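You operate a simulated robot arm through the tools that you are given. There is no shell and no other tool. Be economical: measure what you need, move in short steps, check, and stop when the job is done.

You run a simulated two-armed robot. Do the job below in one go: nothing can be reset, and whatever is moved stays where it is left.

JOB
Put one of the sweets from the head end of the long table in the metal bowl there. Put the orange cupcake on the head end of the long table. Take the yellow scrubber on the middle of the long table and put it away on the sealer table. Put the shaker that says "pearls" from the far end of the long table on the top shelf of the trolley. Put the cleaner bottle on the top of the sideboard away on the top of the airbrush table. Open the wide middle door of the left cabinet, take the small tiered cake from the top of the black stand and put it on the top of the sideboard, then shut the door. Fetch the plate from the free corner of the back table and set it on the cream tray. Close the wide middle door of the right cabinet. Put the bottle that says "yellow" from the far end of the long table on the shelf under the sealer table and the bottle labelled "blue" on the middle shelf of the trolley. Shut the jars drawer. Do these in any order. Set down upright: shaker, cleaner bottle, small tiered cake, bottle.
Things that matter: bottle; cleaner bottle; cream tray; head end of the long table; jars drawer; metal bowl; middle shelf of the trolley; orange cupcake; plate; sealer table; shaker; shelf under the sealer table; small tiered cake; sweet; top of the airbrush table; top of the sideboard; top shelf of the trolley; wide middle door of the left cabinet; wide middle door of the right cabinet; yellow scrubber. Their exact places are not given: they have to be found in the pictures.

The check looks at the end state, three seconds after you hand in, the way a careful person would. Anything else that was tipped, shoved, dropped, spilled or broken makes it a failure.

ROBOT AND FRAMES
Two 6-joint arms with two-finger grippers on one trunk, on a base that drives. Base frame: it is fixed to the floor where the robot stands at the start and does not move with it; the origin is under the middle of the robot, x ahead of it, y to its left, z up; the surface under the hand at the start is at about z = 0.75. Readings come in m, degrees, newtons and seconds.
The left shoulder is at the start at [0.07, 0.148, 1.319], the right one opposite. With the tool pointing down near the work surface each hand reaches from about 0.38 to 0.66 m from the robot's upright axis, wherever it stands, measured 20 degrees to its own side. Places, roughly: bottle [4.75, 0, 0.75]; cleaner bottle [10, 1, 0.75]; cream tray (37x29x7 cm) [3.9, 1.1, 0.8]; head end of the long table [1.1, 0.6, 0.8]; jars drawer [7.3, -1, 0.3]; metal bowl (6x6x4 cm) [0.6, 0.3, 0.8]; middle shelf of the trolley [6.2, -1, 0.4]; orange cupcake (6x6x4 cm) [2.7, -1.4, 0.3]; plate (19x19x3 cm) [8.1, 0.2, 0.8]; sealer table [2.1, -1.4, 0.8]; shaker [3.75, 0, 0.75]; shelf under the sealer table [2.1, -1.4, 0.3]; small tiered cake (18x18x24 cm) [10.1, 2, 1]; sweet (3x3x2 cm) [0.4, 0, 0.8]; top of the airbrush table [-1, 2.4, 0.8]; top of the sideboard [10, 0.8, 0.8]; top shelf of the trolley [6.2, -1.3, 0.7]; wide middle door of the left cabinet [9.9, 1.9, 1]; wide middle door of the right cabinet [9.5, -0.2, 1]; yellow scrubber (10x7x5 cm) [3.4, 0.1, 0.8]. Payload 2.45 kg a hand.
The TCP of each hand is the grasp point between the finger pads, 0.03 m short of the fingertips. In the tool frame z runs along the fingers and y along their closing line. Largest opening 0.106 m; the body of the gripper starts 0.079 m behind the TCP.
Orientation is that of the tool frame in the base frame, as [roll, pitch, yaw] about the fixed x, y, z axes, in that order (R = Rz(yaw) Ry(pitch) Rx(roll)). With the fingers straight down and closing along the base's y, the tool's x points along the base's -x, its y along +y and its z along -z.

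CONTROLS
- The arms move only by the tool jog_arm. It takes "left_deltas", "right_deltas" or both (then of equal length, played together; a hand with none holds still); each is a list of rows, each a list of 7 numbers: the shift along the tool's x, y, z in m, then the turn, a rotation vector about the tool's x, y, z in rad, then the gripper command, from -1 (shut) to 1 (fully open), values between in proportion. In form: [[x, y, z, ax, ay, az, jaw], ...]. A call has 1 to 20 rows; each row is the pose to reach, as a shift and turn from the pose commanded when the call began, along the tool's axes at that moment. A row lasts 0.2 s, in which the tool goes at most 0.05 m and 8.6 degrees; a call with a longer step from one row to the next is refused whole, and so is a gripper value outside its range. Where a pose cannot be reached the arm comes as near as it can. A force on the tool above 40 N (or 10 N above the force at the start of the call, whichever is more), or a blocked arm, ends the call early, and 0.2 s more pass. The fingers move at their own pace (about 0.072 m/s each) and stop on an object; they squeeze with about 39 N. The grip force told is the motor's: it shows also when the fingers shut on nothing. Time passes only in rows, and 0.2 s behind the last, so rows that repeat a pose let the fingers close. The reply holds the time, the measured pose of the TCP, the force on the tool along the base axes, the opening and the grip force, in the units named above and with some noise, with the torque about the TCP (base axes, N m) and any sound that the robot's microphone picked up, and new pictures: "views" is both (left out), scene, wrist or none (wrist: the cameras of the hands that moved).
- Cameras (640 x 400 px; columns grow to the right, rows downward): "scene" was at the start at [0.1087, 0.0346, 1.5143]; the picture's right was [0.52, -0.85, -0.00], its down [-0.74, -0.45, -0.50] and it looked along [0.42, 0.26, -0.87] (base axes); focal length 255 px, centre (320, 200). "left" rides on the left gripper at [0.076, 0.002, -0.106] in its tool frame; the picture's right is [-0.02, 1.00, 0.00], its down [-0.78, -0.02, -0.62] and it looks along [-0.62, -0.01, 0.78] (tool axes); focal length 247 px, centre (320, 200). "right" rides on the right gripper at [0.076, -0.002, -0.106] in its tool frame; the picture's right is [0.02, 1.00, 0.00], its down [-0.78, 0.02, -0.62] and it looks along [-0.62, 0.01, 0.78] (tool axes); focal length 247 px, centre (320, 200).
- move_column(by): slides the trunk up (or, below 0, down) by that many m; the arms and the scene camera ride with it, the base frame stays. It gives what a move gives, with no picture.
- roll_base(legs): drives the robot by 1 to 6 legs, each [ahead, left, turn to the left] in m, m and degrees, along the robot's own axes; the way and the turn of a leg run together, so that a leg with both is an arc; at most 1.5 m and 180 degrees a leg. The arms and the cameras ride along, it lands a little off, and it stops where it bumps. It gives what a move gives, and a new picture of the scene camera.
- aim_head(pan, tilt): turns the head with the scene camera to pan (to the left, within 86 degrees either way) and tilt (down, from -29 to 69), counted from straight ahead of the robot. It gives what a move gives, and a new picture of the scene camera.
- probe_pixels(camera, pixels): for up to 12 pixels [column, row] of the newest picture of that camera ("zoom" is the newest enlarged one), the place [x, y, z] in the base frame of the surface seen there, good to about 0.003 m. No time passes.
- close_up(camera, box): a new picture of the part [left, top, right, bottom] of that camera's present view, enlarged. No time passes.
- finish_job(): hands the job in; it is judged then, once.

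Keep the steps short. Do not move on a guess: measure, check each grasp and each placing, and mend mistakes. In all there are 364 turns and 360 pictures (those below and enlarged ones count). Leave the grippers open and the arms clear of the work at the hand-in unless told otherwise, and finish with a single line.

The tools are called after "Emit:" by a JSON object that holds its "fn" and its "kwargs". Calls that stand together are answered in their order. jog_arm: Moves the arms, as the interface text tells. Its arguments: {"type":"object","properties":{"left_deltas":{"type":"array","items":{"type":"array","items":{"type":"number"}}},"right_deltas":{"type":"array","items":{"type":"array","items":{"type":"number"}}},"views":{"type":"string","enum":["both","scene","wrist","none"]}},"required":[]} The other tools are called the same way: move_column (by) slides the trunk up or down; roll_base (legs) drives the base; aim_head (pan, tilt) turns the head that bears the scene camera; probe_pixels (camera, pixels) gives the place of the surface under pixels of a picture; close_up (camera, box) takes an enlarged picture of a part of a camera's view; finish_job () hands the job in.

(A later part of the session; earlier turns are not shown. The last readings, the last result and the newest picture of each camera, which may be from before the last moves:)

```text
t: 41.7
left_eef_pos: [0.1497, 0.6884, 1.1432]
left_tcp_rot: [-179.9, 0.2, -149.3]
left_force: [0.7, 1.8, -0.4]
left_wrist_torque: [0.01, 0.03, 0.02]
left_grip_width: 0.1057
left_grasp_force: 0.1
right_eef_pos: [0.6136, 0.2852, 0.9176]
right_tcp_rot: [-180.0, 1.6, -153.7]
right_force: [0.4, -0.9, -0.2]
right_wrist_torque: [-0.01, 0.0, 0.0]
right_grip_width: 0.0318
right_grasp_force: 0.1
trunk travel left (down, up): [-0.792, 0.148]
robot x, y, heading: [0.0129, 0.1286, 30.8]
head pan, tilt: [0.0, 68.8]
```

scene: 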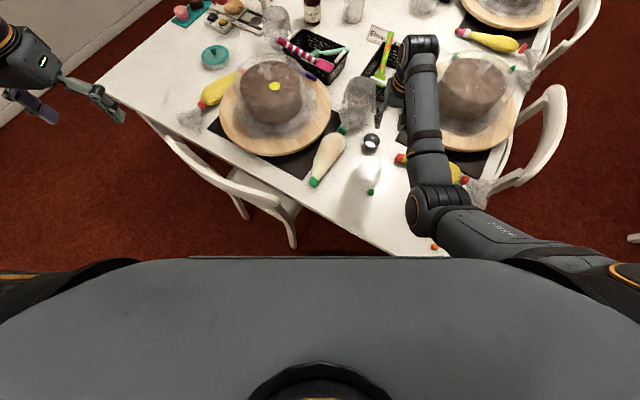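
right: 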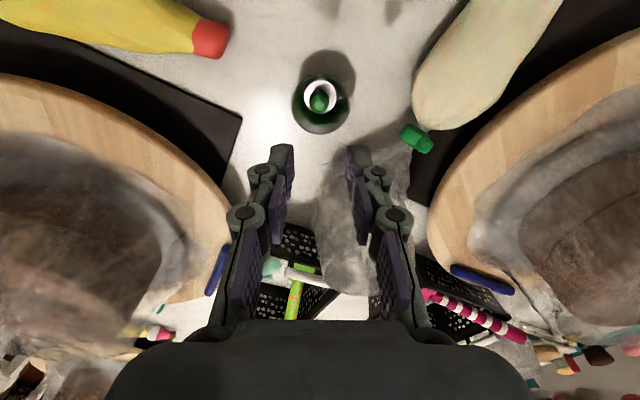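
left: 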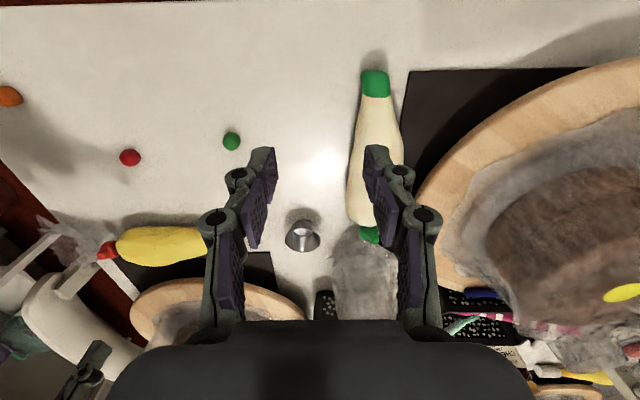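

The green sweet is in the bowl. Next is the cupcake by the sealer table. I'll back off a bit, straighten up and look to the right.

Emit:
{"fn": "roll_base", "kwargs": {"legs": [[-0.25, 0, 0], [0, 0, -30]]}}

Emit:
{"fn": "aim_head", "kwargs": {"pan": -45, "tilt": 25}}

Emit:
{"fn": "aim_head", "kwargs": {"pan": -86, "tilt": 30}}

```text
t: 45.0
left_eef_pos: [0.2038, 0.4146, 1.1425]
left_tcp_rot: [-179.8, 0.0, 179.9]
left_force: [0.4, -0.8, 0.1]
left_wrist_torque: [-0.01, 0.01, 0.01]
left_grip_width: 0.1061
left_grasp_force: 0.2
right_eef_pos: [0.3955, -0.1721, 0.9168]
right_tcp_rot: [-180.0, 1.7, 175.7]
right_force: [-0.6, -0.2, -0.9]
right_wrist_torque: [-0.01, 0.0, 0.01]
right_grip_width: 0.032
right_grasp_force: 0.0
trunk travel left (down, up): [-0.792, 0.148]
robot x, y, heading: [-0.2026, 0.0007, 0.0]
head pan, tilt: [0.0, 68.8]
```

scene: 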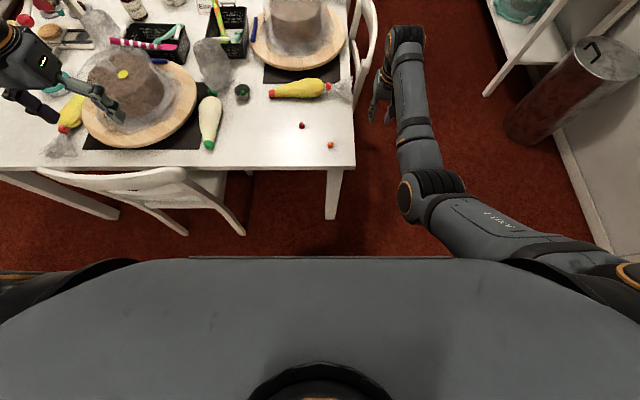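

```text
t: 46.1
left_eef_pos: [0.2056, 0.413, 1.1434]
left_tcp_rot: [-179.8, 0.0, 179.9]
left_force: [-0.1, 0.1, 0.5]
left_wrist_torque: [0.0, -0.03, -0.01]
left_grip_width: 0.1061
left_grasp_force: 0.1
right_eef_pos: [0.3953, -0.1714, 0.917]
right_tcp_rot: [180.0, 1.6, 175.6]
right_force: [0.4, -0.2, -0.9]
right_wrist_torque: [0.0, -0.02, 0.02]
right_grip_width: 0.0317
right_grasp_force: 0.1
trunk travel left (down, up): [-0.792, 0.148]
robot x, y, heading: [-0.1999, 0.0001, 0.1]
head pan, tilt: [-45.0, 25.0]
```

scene: 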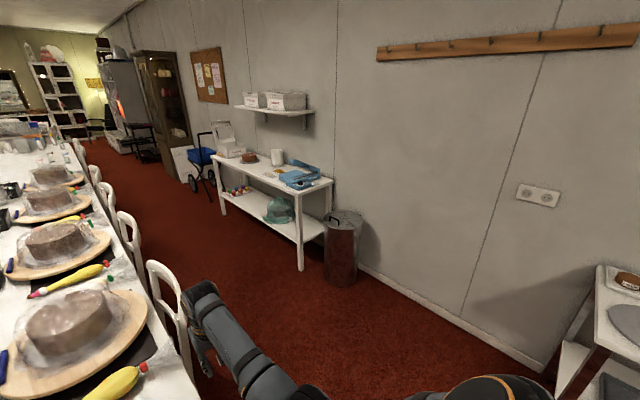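

```text
t: 47.2
left_eef_pos: [0.2042, 0.4128, 1.1439]
left_tcp_rot: [-179.8, 0.0, 179.8]
left_force: [0.0, 0.9, -1.1]
left_wrist_torque: [-0.02, 0.03, 0.01]
left_grip_width: 0.1062
left_grasp_force: 0.1
right_eef_pos: [0.3961, -0.1729, 0.9173]
right_tcp_rot: [180.0, 1.6, 175.6]
right_force: [0.4, -0.4, 0.1]
right_wrist_torque: [0.02, 0.04, 0.01]
right_grip_width: 0.0318
right_grasp_force: 0.1
trunk travel left (down, up): [-0.792, 0.148]
robot x, y, heading: [-0.203, -0.0014, -0.4]
head pan, tilt: [-85.9, 30.0]
```

scene: 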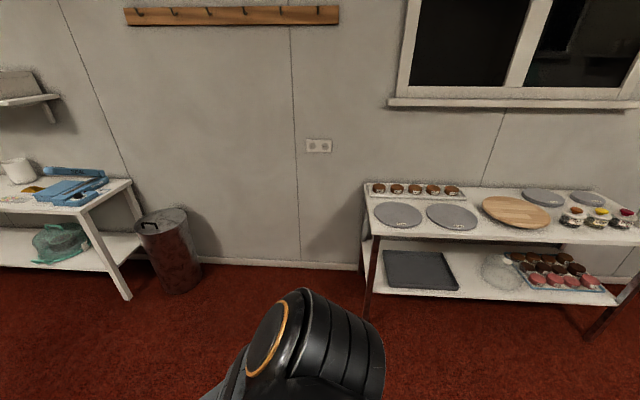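

Emit:
{"fn": "aim_head", "kwargs": {"pan": -42, "tilt": 25}}

Emit:
{"fn": "close_up", "kwargs": {"camera": "scene", "box": [200, 80, 400, 300]}}

```text
t: 48.3
left_eef_pos: [0.2027, 0.4132, 1.1434]
left_tcp_rot: [-179.8, 0.0, 180.0]
left_force: [0.7, 0.2, -0.5]
left_wrist_torque: [0.01, -0.02, 0.03]
left_grip_width: 0.1058
left_grasp_force: 0.0
right_eef_pos: [0.3962, -0.1725, 0.9174]
right_tcp_rot: [179.9, 1.6, 175.6]
right_force: [0.4, 0.0, -0.4]
right_wrist_torque: [-0.01, -0.01, 0.0]
right_grip_width: 0.0318
right_grasp_force: 0.1
trunk travel left (down, up): [-0.792, 0.148]
robot x, y, heading: [-0.2007, -0.0004, -0.0]
head pan, tilt: [-42.0, 25.0]
```

scene: 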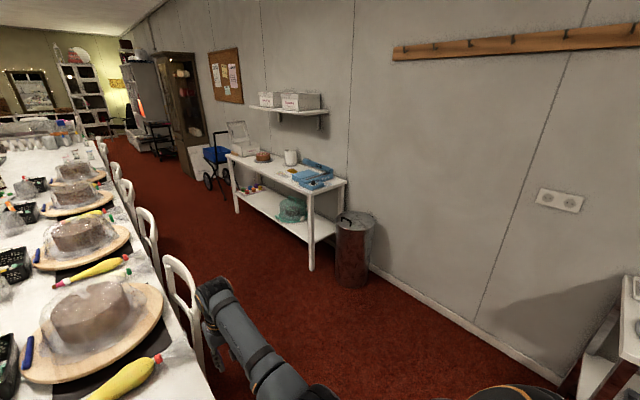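

```text
1.82 times, centred on (300, 190) of scene
```

zoom: 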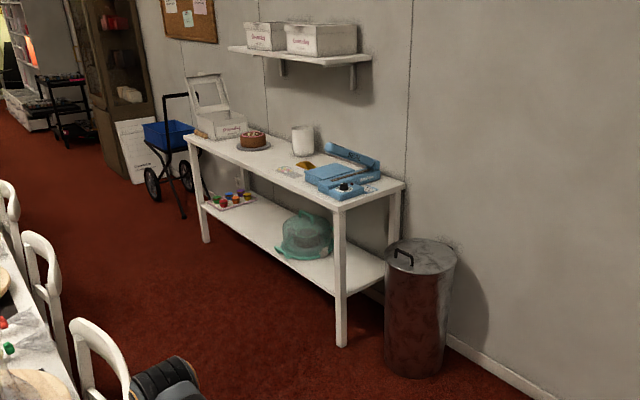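

Emit:
{"fn": "probe_pixels", "kwargs": {"camera": "zoom", "pixels": [[341, 340], [206, 238], [185, 135], [403, 185], [220, 200], [152, 195], [100, 320], [40, 235], [250, 140], [300, 225]]}}

```text
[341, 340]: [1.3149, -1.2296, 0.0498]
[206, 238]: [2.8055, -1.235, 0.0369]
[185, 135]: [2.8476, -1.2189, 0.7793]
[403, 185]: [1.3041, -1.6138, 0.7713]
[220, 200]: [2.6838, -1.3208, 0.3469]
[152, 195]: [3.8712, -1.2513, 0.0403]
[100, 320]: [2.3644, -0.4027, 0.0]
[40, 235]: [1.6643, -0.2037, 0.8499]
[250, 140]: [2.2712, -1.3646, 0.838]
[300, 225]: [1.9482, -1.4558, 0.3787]
```

The sealer table spans x 1.28–2.85, with its front at y=-1.22. The cupcake tray is on its shelf at (2.68, -1.32, 0.35). I'll drive into the aisle at y≈-0.75 with the arms high.

Emit:
{"fn": "roll_base", "kwargs": {"legs": [[0.3, -0.76, 0], [1.3, 0, 0], [0.9, 0, 0]]}}

Emit:
{"fn": "aim_head", "kwargs": {"pan": -45, "tilt": 40}}

```text
t: 63.3
left_eef_pos: [2.7458, -0.4004, 1.1432]
left_tcp_rot: [-179.9, 0.0, 177.4]
left_force: [0.0, -0.1, 0.2]
left_wrist_torque: [0.0, 0.05, 0.02]
left_grip_width: 0.1059
left_grasp_force: 0.1
right_eef_pos: [2.912, -0.9916, 0.9171]
right_tcp_rot: [-180.0, 1.6, 173.2]
right_force: [0.2, -0.4, 1.1]
right_wrist_torque: [0.0, 0.01, -0.03]
right_grip_width: 0.0316
right_grasp_force: 0.1
trunk travel left (down, up): [-0.792, 0.148]
robot x, y, heading: [2.3211, -0.7927, -2.7]
head pan, tilt: [-42.0, 25.0]
```

scene: 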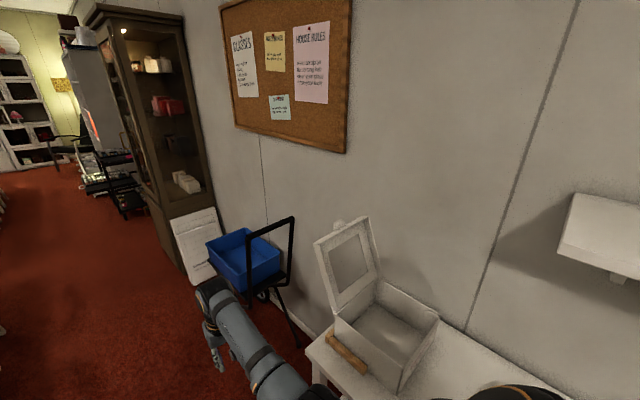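

```text
t: 64.0
left_eef_pos: [2.7469, -0.3998, 1.1419]
left_tcp_rot: [-180.0, 0.1, 177.4]
left_force: [-0.1, 0.0, 0.3]
left_wrist_torque: [-0.01, -0.02, 0.01]
left_grip_width: 0.1061
left_grasp_force: 0.2
right_eef_pos: [2.9122, -0.9919, 0.9172]
right_tcp_rot: [180.0, 1.5, 173.1]
right_force: [0.6, 0.1, 1.9]
right_wrist_torque: [-0.01, -0.01, 0.07]
right_grip_width: 0.0318
right_grasp_force: 0.0
trunk travel left (down, up): [-0.792, 0.148]
robot x, y, heading: [2.3227, -0.7933, -2.5]
head pan, tilt: [-45.0, 40.0]
```

scene: 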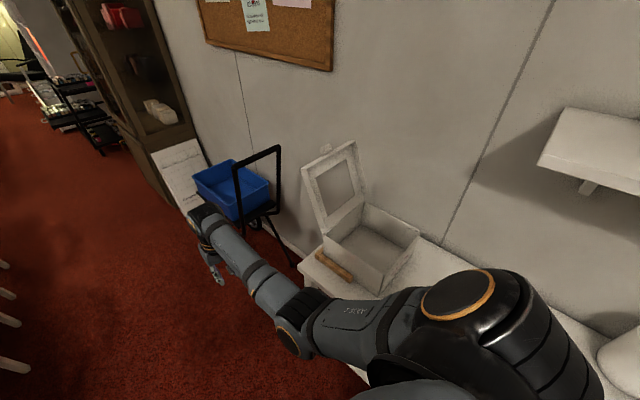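

Emit:
{"fn": "probe_pixels", "kwargs": {"camera": "scene", "pixels": [[195, 178], [275, 150], [235, 205], [320, 265], [330, 245], [305, 170], [415, 235], [375, 285]]}}

```text
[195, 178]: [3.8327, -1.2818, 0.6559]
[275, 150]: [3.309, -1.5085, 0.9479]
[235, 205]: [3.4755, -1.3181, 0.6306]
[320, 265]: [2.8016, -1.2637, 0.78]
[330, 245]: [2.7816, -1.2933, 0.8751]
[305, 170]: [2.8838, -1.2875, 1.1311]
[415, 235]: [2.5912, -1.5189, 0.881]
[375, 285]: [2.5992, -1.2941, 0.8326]
```

The white box sits at the table's left end (to z 1.13), so I'll pull the right hand in close before turning. I'll lower it, then retract.

Emit:
{"fn": "jog_arm", "kwargs": {"right_deltas": [[0, 0, 0.04, 0, 0, 0, 0], [0, -0.01, 0.08, 0, 0, 0, 0], [0.04, -0.02, 0.11, 0, 0, 0, 0], [0.08, -0.03, 0.12, 0, 0, 0, 0], [0.12, -0.04, 0.12, 0, 0, 0, 0], [0.16, -0.04, 0.12, 0, 0, 0, 0], [0.2, -0.04, 0.12, 0, 0, 0, 0], [0.22, -0.04, 0.12, 0, 0, 0, 0]], "views": "none"}}

Emit:
{"fn": "roll_base", "kwargs": {"legs": [[0.54, 0.06, 2], [0, 0, -89.5]]}}

```text
refused: row 3 steps farther than a row can; nothing moved
```

```text
t: 71.0
left_eef_pos: [3.2603, -1.1688, 1.1419]
left_tcp_rot: [-179.9, 0.0, 87.9]
left_force: [0.0, 0.2, 1.1]
left_wrist_torque: [-0.02, 0.02, -0.01]
left_grip_width: 0.1056
left_grasp_force: 0.1
right_eef_pos: [2.6678, -1.3394, 0.916]
right_tcp_rot: [-180.0, 1.6, 83.6]
right_force: [1.6, 0.4, 0.1]
right_wrist_torque: [0.01, -0.05, -0.04]
right_grip_width: 0.0309
right_grasp_force: 0.1
trunk travel left (down, up): [-0.792, 0.148]
robot x, y, heading: [2.8622, -0.7491, -92.4]
head pan, tilt: [-45.0, 40.0]
```

scene: 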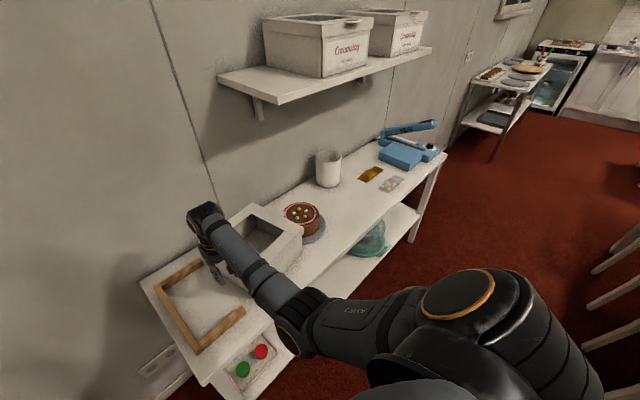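

The jog was refused (one step too long) but the turn still ran. I need to check whether anything was touched near the box.

Emit:
{"fn": "close_up", "kwargs": {"camera": "scene", "box": [120, 190, 320, 400]}}

Emit:
{"fn": "jog_arm", "kwargs": {"right_deltas": [[0, 0, 0, 0, 0, 0, -0.4]], "views": "wrist"}}

```text
1.90 times, centred on (220, 295) of scene
```

zoom: 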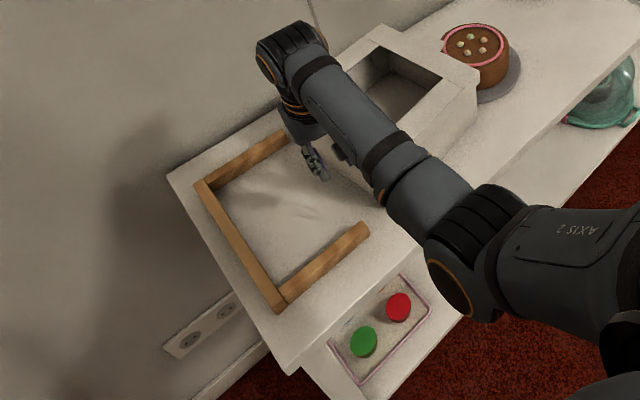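

```text
t: 71.5
left_eef_pos: [3.2598, -1.1683, 1.1441]
left_tcp_rot: [-179.9, 0.1, 87.9]
left_force: [-0.1, -0.2, 0.3]
left_wrist_torque: [-0.02, 0.0, -0.01]
left_grip_width: 0.106
left_grasp_force: 0.0
right_eef_pos: [2.6674, -1.3387, 0.9173]
right_tcp_rot: [179.9, 1.7, 83.7]
right_force: [1.8, 0.8, -0.5]
right_wrist_torque: [-0.01, -0.01, -0.03]
right_grip_width: 0.0309
right_grasp_force: 0.1
trunk travel left (down, up): [-0.792, 0.148]
robot x, y, heading: [2.8635, -0.7489, -92.4]
head pan, tilt: [-45.0, 40.0]
```

right: 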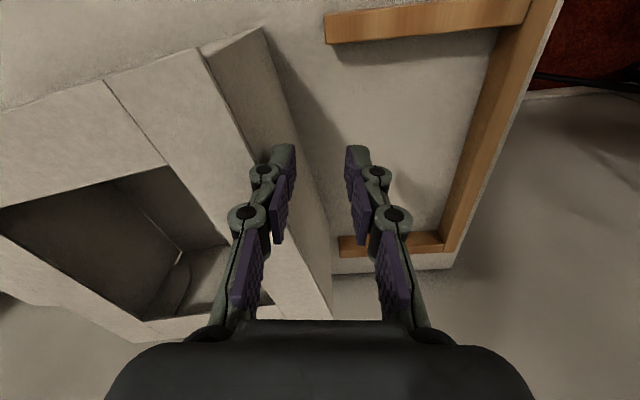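

The swinging hand shoved the white box out of its wooden corner frame and shut its lid. I have to mend that. I'll measure the box and frame now.

Emit:
{"fn": "probe_pixels", "kwargs": {"camera": "zoom", "pixels": [[199, 186], [275, 300], [362, 232], [380, 28], [478, 85], [440, 95], [380, 90], [430, 140], [284, 137], [476, 45], [420, 110]]}}

Emit:
{"fn": "probe_pixels", "kwargs": {"camera": "right", "pixels": [[260, 32], [205, 52], [105, 82], [165, 160], [8, 205], [140, 315], [232, 250], [332, 340], [280, 200], [500, 90], [330, 30], [445, 235]]}}

```text
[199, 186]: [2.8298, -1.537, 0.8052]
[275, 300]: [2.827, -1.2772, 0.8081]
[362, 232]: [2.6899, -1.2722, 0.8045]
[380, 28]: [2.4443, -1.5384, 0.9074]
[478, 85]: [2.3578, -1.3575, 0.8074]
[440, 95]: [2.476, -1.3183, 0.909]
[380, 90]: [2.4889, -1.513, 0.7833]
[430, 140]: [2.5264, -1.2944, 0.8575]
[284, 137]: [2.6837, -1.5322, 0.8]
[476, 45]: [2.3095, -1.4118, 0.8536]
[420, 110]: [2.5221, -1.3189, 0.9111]
```

```text
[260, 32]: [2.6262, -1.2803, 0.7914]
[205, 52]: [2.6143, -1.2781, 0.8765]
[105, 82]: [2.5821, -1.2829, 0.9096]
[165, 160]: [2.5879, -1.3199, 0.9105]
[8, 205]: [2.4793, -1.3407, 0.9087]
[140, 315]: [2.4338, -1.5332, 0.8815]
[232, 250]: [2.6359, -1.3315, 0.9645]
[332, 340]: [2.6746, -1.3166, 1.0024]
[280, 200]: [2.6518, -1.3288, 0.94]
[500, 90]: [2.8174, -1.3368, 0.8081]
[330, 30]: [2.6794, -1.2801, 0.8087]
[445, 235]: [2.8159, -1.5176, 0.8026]
```

The box now stands at x≈2.43–2.62, against about 2.59–2.79 before. I'll lift the hand straight up and look at it properly.

Emit:
{"fn": "jog_arm", "kwargs": {"right_deltas": [[0, 0, -0.04, 0, 0, 0, -0.4], [0, 0, -0.08, 0, 0, 0, -0.4], [0, 0, -0.12, 0, 0, 0, -0.4], [0, 0, -0.16, 0, 0, 0, -0.4]], "views": "wrist"}}

Emit:
{"fn": "aim_head", "kwargs": {"pan": -30, "tilt": 48}}

```text
t: 72.5
left_eef_pos: [3.2593, -1.1685, 1.1428]
left_tcp_rot: [-179.9, 0.0, 87.9]
left_force: [-0.4, 0.2, -0.4]
left_wrist_torque: [0.0, 0.01, 0.01]
left_grip_width: 0.1059
left_grasp_force: 0.1
right_eef_pos: [2.6685, -1.368, 1.0571]
right_tcp_rot: [-180.0, 1.5, 83.6]
right_force: [0.4, -0.1, -0.6]
right_wrist_torque: [0.03, -0.01, -0.02]
right_grip_width: 0.0318
right_grasp_force: 0.0
right hand out of reach, approached as far as the arm can: row 3, 4
trunk travel left (down, up): [-0.792, 0.148]
robot x, y, heading: [2.8614, -0.7502, -92.1]
head pan, tilt: [-45.0, 40.0]
```

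right: 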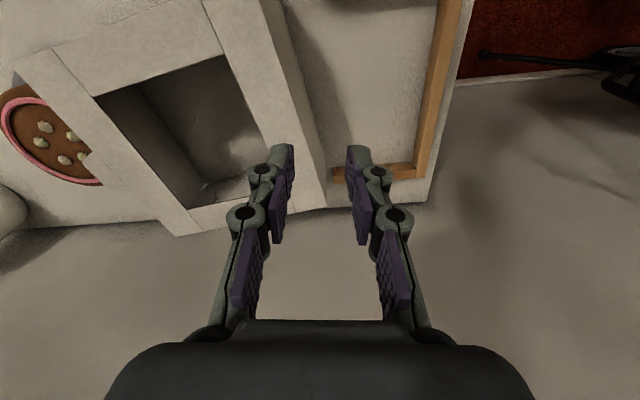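

```text
t: 73.2
left_eef_pos: [3.2585, -1.1685, 1.1433]
left_tcp_rot: [-179.9, 0.0, 87.9]
left_force: [-0.2, 0.5, -0.1]
left_wrist_torque: [0.03, -0.01, -0.04]
left_grip_width: 0.106
left_grasp_force: 0.2
right_eef_pos: [2.6694, -1.3664, 1.0562]
right_tcp_rot: [180.0, 1.6, 83.7]
right_force: [-0.7, -0.1, 0.7]
right_wrist_torque: [-0.03, -0.01, -0.01]
right_grip_width: 0.032
right_grasp_force: 0.1
trunk travel left (down, up): [-0.792, 0.148]
robot x, y, heading: [2.8624, -0.748, -92.0]
head pan, tilt: [-30.0, 48.0]
```

scene: 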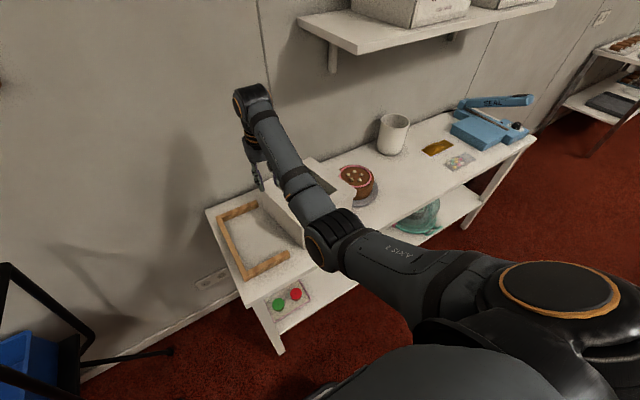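

Emit:
{"fn": "roll_base", "kwargs": {"legs": [[0, 0.45, 0]]}}

Emit:
{"fn": "aim_head", "kwargs": {"pan": -48, "tilt": 38}}

```text
t: 76.0
left_eef_pos: [3.7186, -1.181, 1.1447]
left_tcp_rot: [180.0, 0.0, 88.3]
left_force: [0.3, -0.5, -0.2]
left_wrist_torque: [0.02, 0.01, -0.02]
left_grip_width: 0.1062
left_grasp_force: 0.0
right_eef_pos: [3.1309, -1.3826, 1.0564]
right_tcp_rot: [179.9, 1.6, 84.0]
right_force: [-0.4, 0.2, -0.1]
right_wrist_torque: [0.0, -0.03, 0.02]
right_grip_width: 0.0318
right_grasp_force: 0.2
trunk travel left (down, up): [-0.792, 0.148]
robot x, y, heading: [3.318, -0.7616, -91.8]
head pan, tilt: [-30.0, 48.0]
```

scene: 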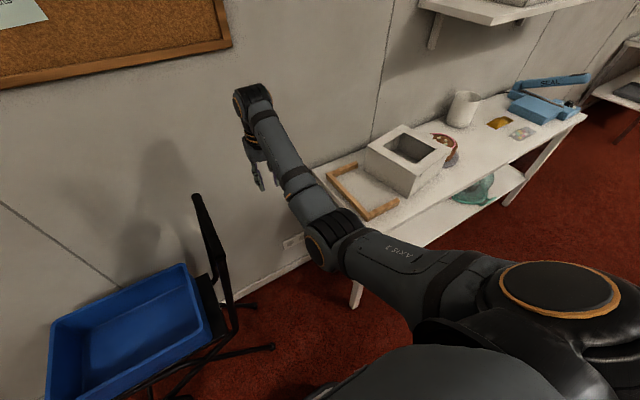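

```text
t: 76.8
left_eef_pos: [3.7206, -1.1806, 1.1439]
left_tcp_rot: [-179.9, 0.0, 88.3]
left_force: [-0.3, -0.5, -0.4]
left_wrist_torque: [0.0, 0.0, 0.03]
left_grip_width: 0.106
left_grasp_force: 0.0
right_eef_pos: [3.1319, -1.3842, 1.056]
right_tcp_rot: [180.0, 1.7, 84.0]
right_force: [0.5, 0.1, -0.8]
right_wrist_torque: [0.02, 0.01, -0.01]
right_grip_width: 0.0319
right_grasp_force: 0.1
trunk travel left (down, up): [-0.792, 0.148]
robot x, y, heading: [3.3201, -0.7633, -91.6]
head pan, tilt: [-48.0, 38.0]
```

scene: 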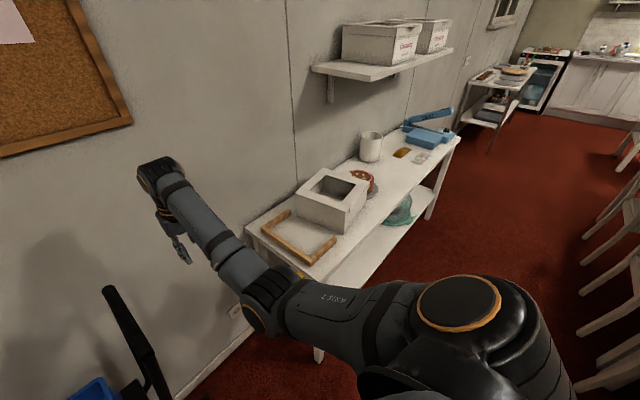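

Emit:
{"fn": "close_up", "kwargs": {"camera": "scene", "box": [230, 120, 430, 290]}}

```text
2.35 times, centred on (330, 205) of scene
```

zoom: 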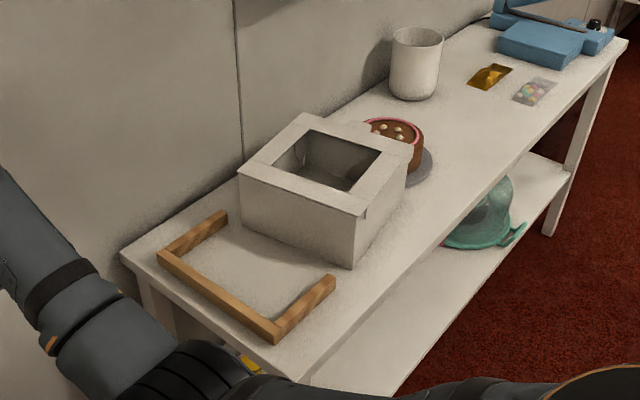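

Emit:
{"fn": "probe_pixels", "kwargs": {"camera": "zoom", "pixels": [[312, 116], [241, 172], [362, 210], [408, 170], [350, 262], [241, 222], [226, 214], [160, 252], [277, 332], [333, 280], [405, 150], [428, 165]]}}

```text
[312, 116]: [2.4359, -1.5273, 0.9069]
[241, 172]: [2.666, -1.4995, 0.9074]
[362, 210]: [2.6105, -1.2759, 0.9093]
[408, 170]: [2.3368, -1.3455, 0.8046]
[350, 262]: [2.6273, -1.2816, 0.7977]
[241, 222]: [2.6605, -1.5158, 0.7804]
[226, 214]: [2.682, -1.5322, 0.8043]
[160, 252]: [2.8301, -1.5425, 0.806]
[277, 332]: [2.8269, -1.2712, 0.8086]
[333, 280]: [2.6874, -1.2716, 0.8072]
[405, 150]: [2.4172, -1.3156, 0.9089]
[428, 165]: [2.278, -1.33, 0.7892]
```

The box (0.23 m square) is now centred at about (2.52, -1.40), turned about 14° and with its lid shut. Before, it sat square in the frame, centred near (2.705, -1.405), lid open. Before working there I'll measure the wall shelf and the other neighbours.

Emit:
{"fn": "probe_pixels", "kwargs": {"camera": "scene", "pixels": [[312, 68], [352, 80], [452, 50], [330, 95], [372, 140], [355, 185], [300, 230], [400, 45]]}}

```text
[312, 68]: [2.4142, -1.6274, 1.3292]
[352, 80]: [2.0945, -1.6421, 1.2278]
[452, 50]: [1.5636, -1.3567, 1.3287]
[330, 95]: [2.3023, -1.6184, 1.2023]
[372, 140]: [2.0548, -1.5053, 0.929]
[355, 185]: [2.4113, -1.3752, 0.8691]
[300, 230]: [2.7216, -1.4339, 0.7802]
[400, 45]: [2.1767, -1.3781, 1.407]
```

The wall shelf spans x 1.5–2.41 at z 1.31. I'll drive back so the box is in front of the right hand.

Emit:
{"fn": "roll_base", "kwargs": {"legs": [[0, -0.6, 1.6]]}}

Emit:
{"fn": "jog_arm", "kwargs": {"right_deltas": [[0, 0, 0, 0, 0, 0, -0.4]], "views": "wrist"}}

```text
t: 80.2
left_eef_pos: [3.1321, -1.1602, 1.1438]
left_tcp_rot: [-179.9, 0.0, 90.0]
left_force: [0.6, -0.3, -0.4]
left_wrist_torque: [0.02, 0.01, 0.0]
left_grip_width: 0.106
left_grasp_force: 0.1
right_eef_pos: [2.5505, -1.38, 1.0576]
right_tcp_rot: [180.0, 1.6, 85.8]
right_force: [-0.4, 0.7, -0.7]
right_wrist_torque: [-0.01, 0.0, -0.01]
right_grip_width: 0.032
right_grasp_force: 0.0
trunk travel left (down, up): [-0.792, 0.148]
robot x, y, heading: [2.7188, -0.7565, -90.0]
head pan, tilt: [-48.0, 38.0]
```

scene: 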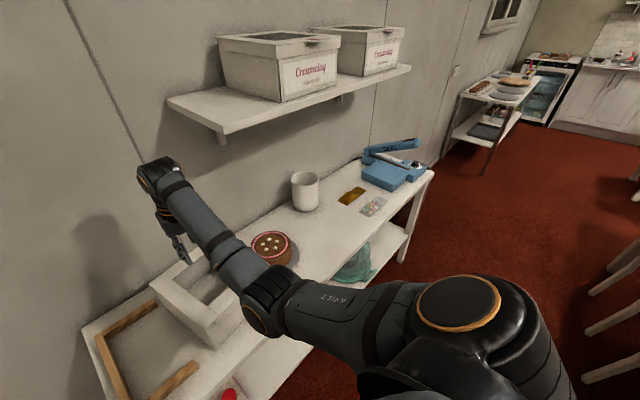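

```text
t: 80.6
left_eef_pos: [3.1302, -1.1589, 1.1431]
left_tcp_rot: [-179.9, -0.1, 90.0]
left_force: [-0.1, -0.1, -0.7]
left_wrist_torque: [0.01, 0.0, -0.01]
left_grip_width: 0.1059
left_grasp_force: 0.0
right_eef_pos: [2.5495, -1.3816, 1.0576]
right_tcp_rot: [-179.9, 1.5, 85.8]
right_force: [-0.4, -0.9, 0.0]
right_wrist_torque: [-0.04, 0.02, -0.01]
right_grip_width: 0.0316
right_grasp_force: 0.1
trunk travel left (down, up): [-0.792, 0.148]
robot x, y, heading: [2.7171, -0.7582, -89.9]
head pan, tilt: [-48.0, 38.0]
```

right: 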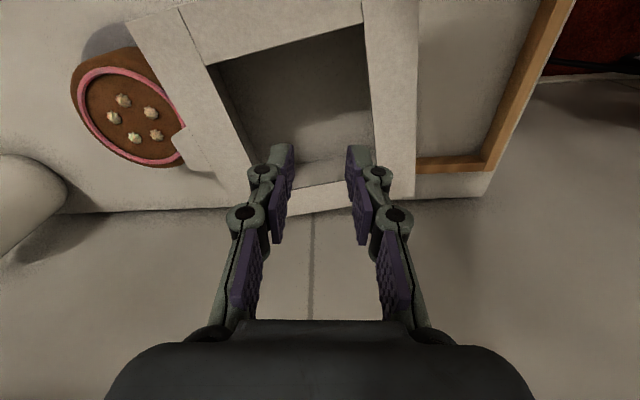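

Emit:
{"fn": "probe_pixels", "kwargs": {"camera": "right", "pixels": [[78, 100], [100, 68], [175, 165], [180, 100], [130, 105], [190, 140], [135, 22], [245, 180], [185, 90], [360, 5], [212, 70], [365, 25]]}}

```text
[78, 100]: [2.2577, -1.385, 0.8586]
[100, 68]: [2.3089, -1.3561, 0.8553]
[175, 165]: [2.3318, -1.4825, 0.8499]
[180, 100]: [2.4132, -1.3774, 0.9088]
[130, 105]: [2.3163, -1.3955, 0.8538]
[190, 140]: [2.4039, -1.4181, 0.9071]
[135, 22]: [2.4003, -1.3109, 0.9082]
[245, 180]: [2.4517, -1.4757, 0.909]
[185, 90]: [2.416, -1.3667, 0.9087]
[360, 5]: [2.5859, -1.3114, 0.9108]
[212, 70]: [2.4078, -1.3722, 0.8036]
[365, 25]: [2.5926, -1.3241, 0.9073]
```

The cake seems unmoved: its centre is about (2.318, -1.398), within a centimetre of before. I'll bring the closed fingers down beside the box's near -x corner, at (2.352, -1.318).

Emit:
{"fn": "jog_arm", "kwargs": {"right_deltas": [[0.01, -0.04, 0.0, 0, 0, 0, -1], [0.02, -0.08, 0.02, 0, 0, 0, -1], [0.03, -0.12, 0.04, 0, 0, 0, -1], [0.04, -0.16, 0.06, 0, 0, 0, -1], [0.0484, -0.202, 0.08, 0, 0, 0, -1], [0.0484, -0.202, 0.12, 0, 0, 0, -1], [0.0484, -0.202, 0.12, 0, 0, 0, -1]], "views": "wrist"}}

```text
t: 82.2
left_eef_pos: [3.1304, -1.1595, 1.1433]
left_tcp_rot: [-179.9, -0.1, 90.0]
left_force: [-1.2, 0.7, -0.2]
left_wrist_torque: [0.01, 0.0, 0.02]
left_grip_width: 0.1061
left_grasp_force: 0.0
right_eef_pos: [2.3532, -1.3218, 0.9338]
right_tcp_rot: [-180.0, 1.6, 85.7]
right_force: [0.0, 0.6, 0.2]
right_wrist_torque: [0.0, 0.01, 0.01]
right_grip_width: 0.0
right_grasp_force: 28.5
right hand out of reach, approached as far as the arm can: row 1, 2
trunk travel left (down, up): [-0.792, 0.148]
robot x, y, heading: [2.7214, -0.7566, -89.9]
head pan, tilt: [-48.0, 38.0]
```

right: 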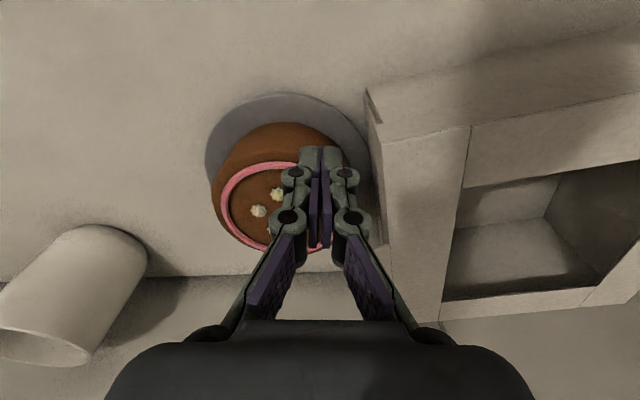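

Emit:
{"fn": "probe_pixels", "kwargs": {"camera": "right", "pixels": [[205, 150], [280, 95], [365, 150], [340, 115], [212, 190], [290, 125], [345, 150], [368, 100], [380, 140], [400, 300], [250, 205]]}}

```text
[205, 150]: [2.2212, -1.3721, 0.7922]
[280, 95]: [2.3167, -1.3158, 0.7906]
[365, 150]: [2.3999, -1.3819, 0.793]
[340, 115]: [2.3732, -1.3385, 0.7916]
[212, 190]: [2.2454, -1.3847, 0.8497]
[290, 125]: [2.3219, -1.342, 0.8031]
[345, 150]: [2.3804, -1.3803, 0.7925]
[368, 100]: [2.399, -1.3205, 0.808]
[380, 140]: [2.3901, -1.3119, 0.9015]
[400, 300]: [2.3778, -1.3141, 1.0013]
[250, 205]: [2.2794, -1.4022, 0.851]
```

The fingers clear the cake by about 1.4 cm and the plate lies below tip height. I'll lower to z 0.85 and push the corner gently in +x.

Emit:
{"fn": "jog_arm", "kwargs": {"right_deltas": [[0, 0, 0.04, 0, 0, 0, -1], [0, 0, 0.08, 0, 0, 0, -1], [0, 0.02, 0.083, 0, 0, 0, -1], [0, 0.04, 0.083, 0, 0, 0, -1], [0, 0.055, 0.083, 0, 0, 0, -1], [0, 0.07, 0.083, 0, 0, 0, -1], [0, 0.08, 0.083, 0, 0, 0, -1], [0, 0.08, 0.083, 0, 0, 0, -1]], "views": "both"}}

```text
t: 84.0
left_eef_pos: [3.1308, -1.1607, 1.1447]
left_tcp_rot: [-179.9, 0.0, 90.0]
left_force: [-0.3, -0.1, 0.8]
left_wrist_torque: [-0.03, 0.0, 0.01]
left_grip_width: 0.106
left_grasp_force: 0.0
right_eef_pos: [2.43, -1.3281, 0.8514]
right_tcp_rot: [180.0, 1.6, 85.7]
right_force: [0.2, -0.7, 0.0]
right_wrist_torque: [-0.04, -0.01, 0.01]
right_grip_width: 0.0001
right_grasp_force: 28.6
trunk travel left (down, up): [-0.792, 0.148]
robot x, y, heading: [2.7227, -0.7545, -90.0]
head pan, tilt: [-48.0, 38.0]
```

scene: 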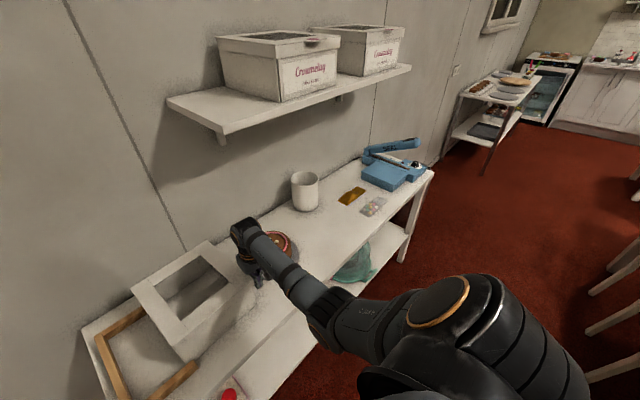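
right: 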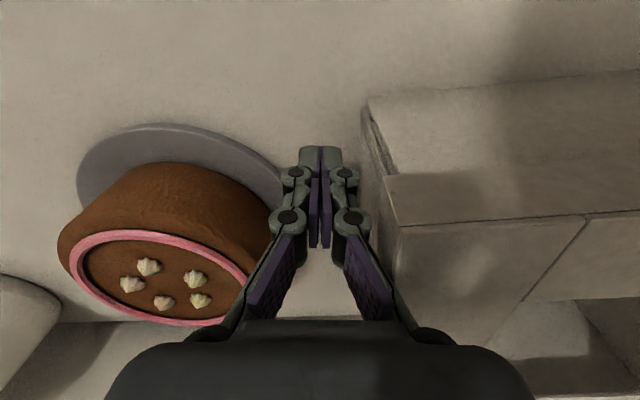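

Emit:
{"fn": "probe_pixels", "kwargs": {"camera": "right", "pixels": [[390, 182], [635, 158], [400, 225], [372, 110], [635, 85]]}}

Emit:
{"fn": "probe_pixels", "kwargs": {"camera": "scene", "pixels": [[204, 244], [134, 287], [183, 335], [210, 318], [225, 280], [130, 310], [195, 362]]}}

```text
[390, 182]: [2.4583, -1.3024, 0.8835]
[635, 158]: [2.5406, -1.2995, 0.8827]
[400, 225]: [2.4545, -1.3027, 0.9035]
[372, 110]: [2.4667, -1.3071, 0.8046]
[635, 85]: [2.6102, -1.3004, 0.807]
```

```text
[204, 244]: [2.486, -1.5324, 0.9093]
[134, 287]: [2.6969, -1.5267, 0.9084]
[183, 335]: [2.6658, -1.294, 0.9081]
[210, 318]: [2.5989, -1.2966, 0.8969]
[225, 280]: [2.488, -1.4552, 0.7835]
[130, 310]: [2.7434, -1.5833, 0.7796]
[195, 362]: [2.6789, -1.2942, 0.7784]
```

The box has turned to about 5° and moved to centre (2.576, -1.414). I'll push the near corner 2 cm more, then go round to the middle of that face.

Emit:
{"fn": "jog_arm", "kwargs": {"right_deltas": [[0, 0.01, 0, 0, 0, 0, -1], [0, 0.02, 0, 0, 0, 0, -1], [0, 0.0, 0, 0, 0, 0, -1], [0, -0.01, 0, 0, 0, 0, -1], [-0.04, -0.01, 0, 0, 0, 0, -1], [-0.08, -0.005, 0, 0, 0, 0, -1], [-0.08, 0.01, 0, 0, 0, 0, -1], [-0.08, 0.03, 0, 0, 0, 0, -1]], "views": "both"}}

```text
t: 85.8
left_eef_pos: [3.1313, -1.1611, 1.1424]
left_tcp_rot: [-179.8, 0.0, 90.0]
left_force: [0.8, 0.2, 0.0]
left_wrist_torque: [0.06, 0.02, 0.03]
left_grip_width: 0.1061
left_grasp_force: 0.1
right_eef_pos: [2.4573, -1.4052, 0.8601]
right_tcp_rot: [-179.9, 1.6, 85.6]
right_force: [-0.1, -0.2, 0.1]
right_wrist_torque: [0.02, 0.01, 0.02]
right_grip_width: 0.0
right_grasp_force: 28.4
right hand out of reach, approached as far as the arm can: row 6, 7, 8
trunk travel left (down, up): [-0.792, 0.148]
robot x, y, heading: [2.7194, -0.7539, -89.8]
head pan, tilt: [-48.0, 38.0]
```

scene: 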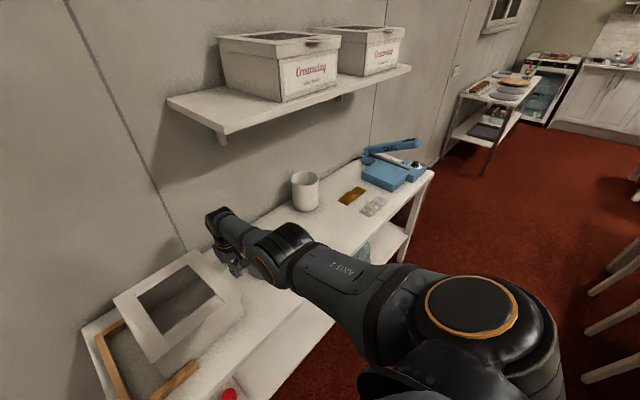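
right: 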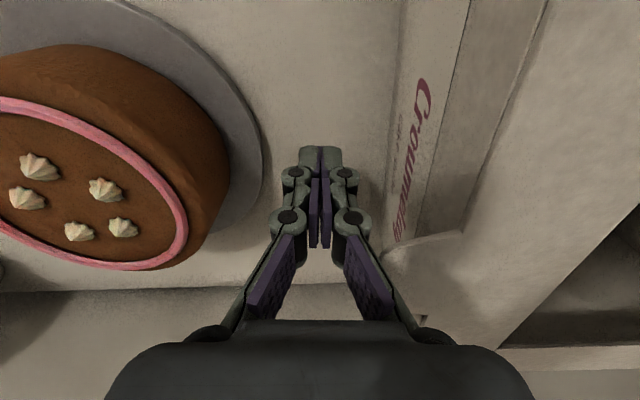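

Emit:
{"fn": "probe_pixels", "kwargs": {"camera": "scene", "pixels": [[188, 254], [114, 298], [152, 360], [238, 295], [160, 365], [215, 360]]}}

Emit:
{"fn": "probe_pixels", "kwargs": {"camera": "right", "pixels": [[420, 150], [405, 60], [395, 230], [430, 200], [500, 60], [410, 300], [450, 290]]}}

```text
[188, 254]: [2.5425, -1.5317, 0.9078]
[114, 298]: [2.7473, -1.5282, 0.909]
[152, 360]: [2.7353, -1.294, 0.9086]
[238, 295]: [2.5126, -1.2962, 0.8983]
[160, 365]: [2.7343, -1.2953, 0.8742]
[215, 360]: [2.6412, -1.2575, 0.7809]
```

```text
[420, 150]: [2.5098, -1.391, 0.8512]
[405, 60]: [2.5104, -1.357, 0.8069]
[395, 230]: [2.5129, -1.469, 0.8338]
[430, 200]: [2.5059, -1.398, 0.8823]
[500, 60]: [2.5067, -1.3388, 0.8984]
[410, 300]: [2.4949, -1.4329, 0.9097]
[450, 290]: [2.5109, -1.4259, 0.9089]
```

The box is now square, at x 2.51–2.74, y -1.294 to -1.53. It needs about 8 cm more in +x. I'll roll forward 5 cm for reach, then push with the arm at mid-face.

Emit:
{"fn": "roll_base", "kwargs": {"legs": [[0.05, 0, 0]]}}

Emit:
{"fn": "jog_arm", "kwargs": {"right_deltas": [[0.03, 0, 0, 0, 0, 0, -1], [0.045, 0.01, 0, 0, 0, 0, -1], [0.045, 0.03, 0, 0, 0, 0, -1], [0.045, 0.05, 0, 0, 0, 0, -1], [0.045, 0.07, 0, 0, 0, 0, -1], [0.045, 0.085, 0, 0, 0, 0, -1], [0.045, 0.095, 0, 0, 0, 0, -1], [0.045, 0.105, 0, 0, 0, 0, -1], [0.045, 0.105, 0, 0, 0, 0, -1]], "views": "both"}}

```text
t: 86.7
left_eef_pos: [3.1296, -1.2023, 1.1464]
left_tcp_rot: [-179.9, 0.3, 90.2]
left_force: [-1.4, 0.3, 0.5]
left_wrist_torque: [-0.09, 0.01, 0.01]
left_grip_width: 0.1059
left_grasp_force: 0.0
right_eef_pos: [2.4566, -1.4483, 0.8627]
right_tcp_rot: [179.9, 2.0, 85.8]
right_force: [-0.5, 1.2, 0.5]
right_wrist_torque: [-0.05, -0.01, 0.0]
right_grip_width: 0.0
right_grasp_force: 28.1
trunk travel left (down, up): [-0.792, 0.148]
robot x, y, heading: [2.7197, -0.8057, -90.0]
head pan, tilt: [-48.0, 38.0]
```

scene: 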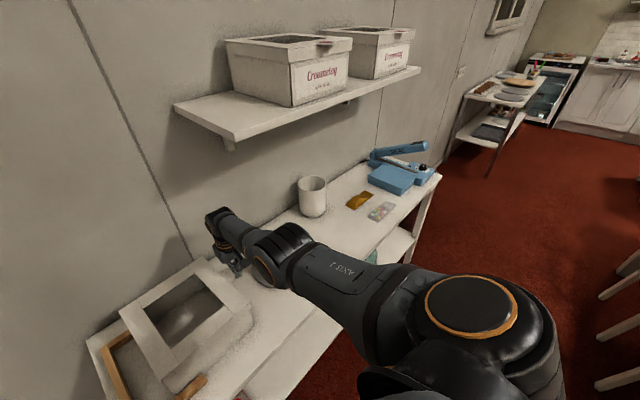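

```text
t: 88.1
left_eef_pos: [3.1254, -1.2093, 1.1441]
left_tcp_rot: [180.0, 0.0, 89.8]
left_force: [0.4, 0.5, -0.2]
left_wrist_torque: [0.04, 0.02, -0.01]
left_grip_width: 0.1057
left_grasp_force: 0.0
right_eef_pos: [2.5282, -1.4137, 0.8579]
right_tcp_rot: [-178.9, 1.9, 85.1]
right_force: [-22.6, 11.4, 6.6]
right_wrist_torque: [-0.51, -1.25, 0.28]
right_grip_width: 0.0
right_grasp_force: 29.1
trunk travel left (down, up): [-0.792, 0.148]
robot x, y, heading: [2.7156, -0.8091, -90.5]
head pan, tilt: [-48.0, 38.0]
stopped in row 7 (right hand): the force on the tool passed its limit at 44 N (the readings are from after the stop); the commanded pose is now the measured one
```

scene: 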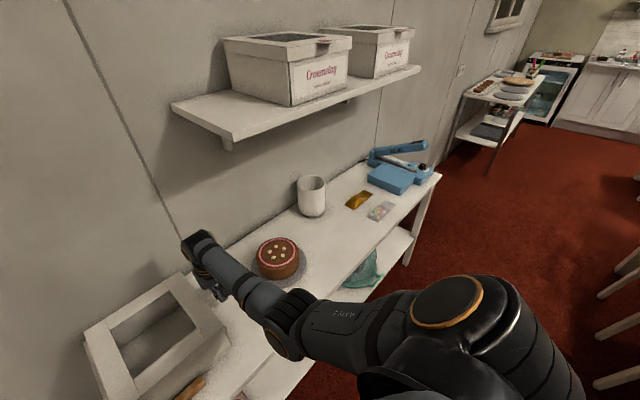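
right: 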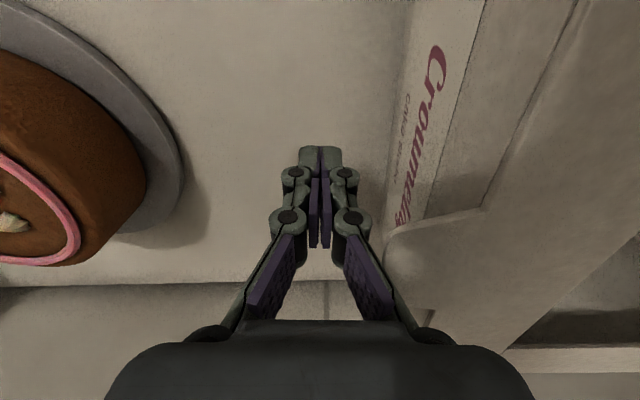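

Emit:
{"fn": "probe_pixels", "kwargs": {"camera": "right", "pixels": [[420, 150], [410, 60], [395, 215], [440, 200], [500, 60], [410, 240], [390, 290], [430, 320]]}}

Emit:
{"fn": "probe_pixels", "kwargs": {"camera": "scene", "pixels": [[172, 275], [84, 330], [130, 398], [228, 325], [205, 378], [185, 392]]}}

Emit:
{"fn": "close_up", "kwargs": {"camera": "scene", "box": [60, 220, 300, 400]}}

```text
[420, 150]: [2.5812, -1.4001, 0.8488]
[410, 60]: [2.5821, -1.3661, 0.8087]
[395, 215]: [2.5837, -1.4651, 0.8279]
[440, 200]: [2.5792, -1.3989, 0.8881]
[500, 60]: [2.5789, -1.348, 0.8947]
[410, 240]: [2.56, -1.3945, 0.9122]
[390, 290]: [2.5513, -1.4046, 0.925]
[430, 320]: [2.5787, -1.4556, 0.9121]
```

```text
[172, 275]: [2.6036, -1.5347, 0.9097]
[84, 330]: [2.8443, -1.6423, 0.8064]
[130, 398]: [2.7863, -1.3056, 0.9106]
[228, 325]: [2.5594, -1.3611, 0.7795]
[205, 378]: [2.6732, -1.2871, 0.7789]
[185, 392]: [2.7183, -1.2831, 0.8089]
```

```text
2.22 times, centred on (180, 310) of scene
```

zoom: 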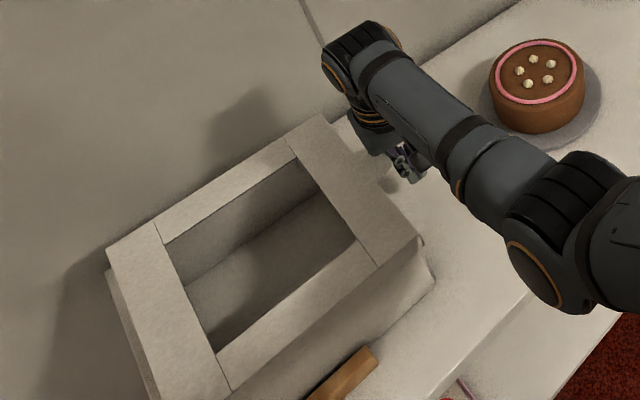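

The box is seated again: its -x face is at 2.582, against about 2.592 originally, up against the frame. The lid has a tab near (2.56, -1.40, 0.915). I'll back off, rise and look at it.

Emit:
{"fn": "jog_arm", "kwargs": {"right_deltas": [[0, -0.02, 0, 0, 0, 0, -1], [0, -0.03, -0.03, 0, 0, 0, -1], [0, -0.03, -0.07, 0, 0, 0, -1], [0, -0.03, -0.11, 0, 0, 0, -0.5], [0, 0.01, -0.14, 0, 0, 0, -0.5], [0, 0.05, -0.16, 0, 0, 0, -0.5]], "views": "wrist"}}

```text
t: 89.5
left_eef_pos: [3.1311, -1.209, 1.1428]
left_tcp_rot: [-179.8, 0.0, 89.9]
left_force: [0.0, -0.8, -0.2]
left_wrist_torque: [-0.02, 0.06, -0.02]
left_grip_width: 0.106
left_grasp_force: 0.1
right_eef_pos: [2.5896, -1.4179, 1.0195]
right_tcp_rot: [-179.2, 1.8, 85.3]
right_force: [0.6, 0.7, -0.5]
right_wrist_torque: [0.0, 0.01, 0.0]
right_grip_width: 0.0265
right_grasp_force: 0.1
trunk travel left (down, up): [-0.792, 0.148]
robot x, y, heading: [2.7227, -0.8045, -90.3]
head pan, tilt: [-48.0, 38.0]
```

right: 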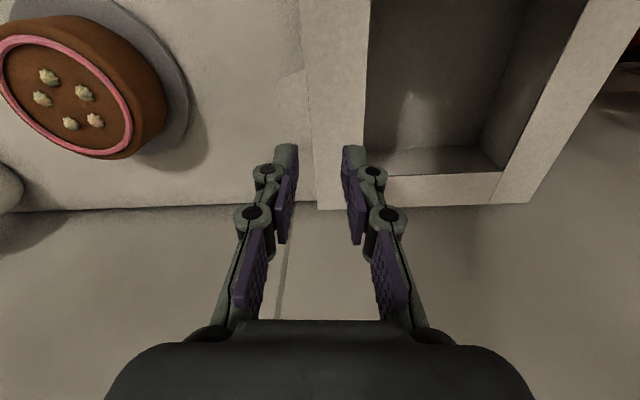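

Emit:
{"fn": "close_up", "kwargs": {"camera": "right", "box": [220, 20, 400, 220]}}

```text
2.00 times, centred on (310, 120) of right
```

zoom: 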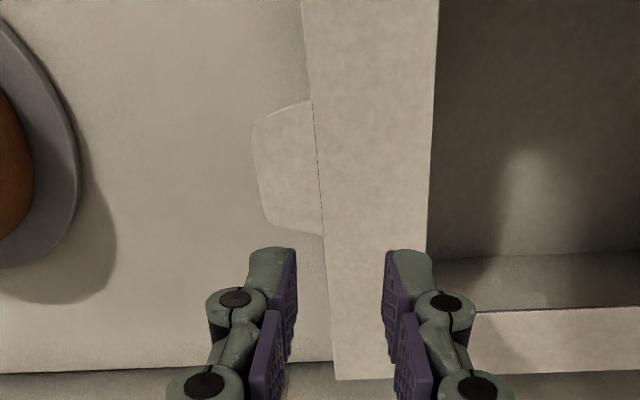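

Emit:
{"fn": "probe_pixels", "kwargs": {"camera": "zoom", "pixels": [[285, 112], [260, 130], [270, 210], [300, 222], [290, 165], [340, 165], [310, 70], [330, 280], [425, 165]]}}

```text
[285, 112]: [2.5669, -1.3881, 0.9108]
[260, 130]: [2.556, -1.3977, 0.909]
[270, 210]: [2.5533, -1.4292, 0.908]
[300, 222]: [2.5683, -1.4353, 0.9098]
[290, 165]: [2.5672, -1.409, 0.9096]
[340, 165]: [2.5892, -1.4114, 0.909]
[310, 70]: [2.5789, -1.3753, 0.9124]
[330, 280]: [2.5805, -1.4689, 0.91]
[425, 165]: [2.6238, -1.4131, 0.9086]
```

The tab is 5 cm wide, centred at (2.564, -1.411, 0.909). I'll turn the wrist 90° so the fingers close along y and can pinch the tab's sides.

Emit:
{"fn": "jog_arm", "kwargs": {"right_deltas": [[0, 0, 0, 0, 0, 0.14, 0], [0, 0, 0, 0, 0, 0.28, 0.3], [0, 0, 0, 0, 0, 0.42, 0.5], [0, 0, 0, 0, 0, 0.56, 0.5], [0, 0, 0, 0, 0, 0.7, 0.5], [0, 0, 0, 0, 0, 0.84, 0.5], [0, 0, 0, 0, 0, 0.98, 0.5], [0, 0, 0, 0, 0, 1.12, 0.5], [0, 0, 0, 0, 0, 1.26, 0.5], [0, 0, 0, 0, 0, 1.4, 0.5], [0, 0, 0, 0, 0, 1.49, 0.5]], "views": "wrist"}}

```text
t: 91.9
left_eef_pos: [3.1286, -1.2093, 1.1445]
left_tcp_rot: [-179.8, 0.1, 89.9]
left_force: [-0.5, -0.1, 1.2]
left_wrist_torque: [-0.01, -0.03, -0.01]
left_grip_width: 0.1059
left_grasp_force: 0.1
right_eef_pos: [2.5881, -1.4144, 1.0191]
right_tcp_rot: [178.3, 0.9, -0.2]
right_force: [-0.5, 0.0, -0.4]
right_wrist_torque: [0.02, -0.02, -0.03]
right_grip_width: 0.0792
right_grasp_force: 0.0
trunk travel left (down, up): [-0.792, 0.148]
robot x, y, heading: [2.7191, -0.8023, -90.3]
head pan, tilt: [-48.0, 38.0]
```

right: 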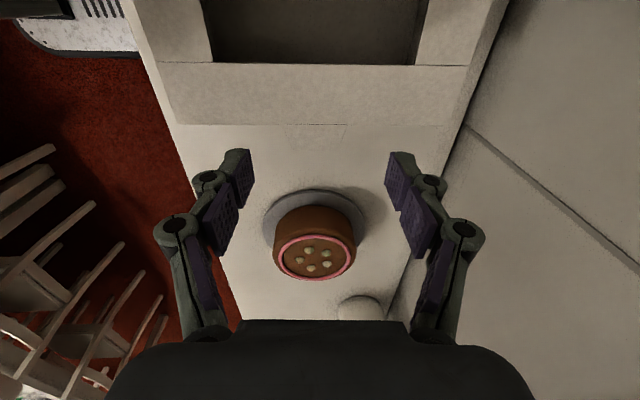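

Emit:
{"fn": "jog_arm", "kwargs": {"right_deltas": [[-0.03, -0.003, 0.0, 0, 0, 0, 0.5], [-0.03, -0.003, 0.04, 0, 0, 0, 0.5], [-0.03, -0.003, 0.08, 0, 0, 0, 0.5], [-0.03, -0.003, 0.094, 0, 0, 0, 0.5], [-0.03, -0.003, 0.094, 0, 0, 0, 0], [-0.03, -0.003, 0.094, 0, 0, 0, -0.3], [-0.03, -0.003, 0.094, 0, 0, 0, -0.3]], "views": "wrist"}}

```text
t: 93.5
left_eef_pos: [3.1288, -1.2093, 1.1422]
left_tcp_rot: [-179.9, 0.0, 89.9]
left_force: [-0.2, 0.5, 0.3]
left_wrist_torque: [0.02, -0.01, 0.03]
left_grip_width: 0.106
left_grasp_force: 0.1
right_eef_pos: [2.5546, -1.4137, 0.9232]
right_tcp_rot: [178.2, 0.9, -0.1]
right_force: [-1.4, 1.3, -0.1]
right_wrist_torque: [0.01, 0.15, 0.02]
right_grip_width: 0.0506
right_grasp_force: 38.8
trunk travel left (down, up): [-0.792, 0.148]
robot x, y, heading: [2.7211, -0.8067, -90.2]
head pan, tilt: [-48.0, 38.0]
```

right: 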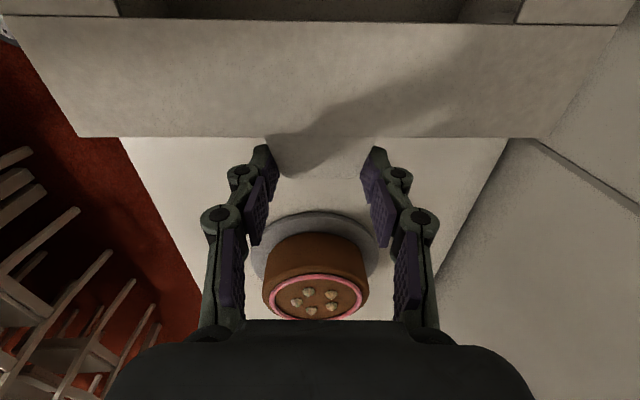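

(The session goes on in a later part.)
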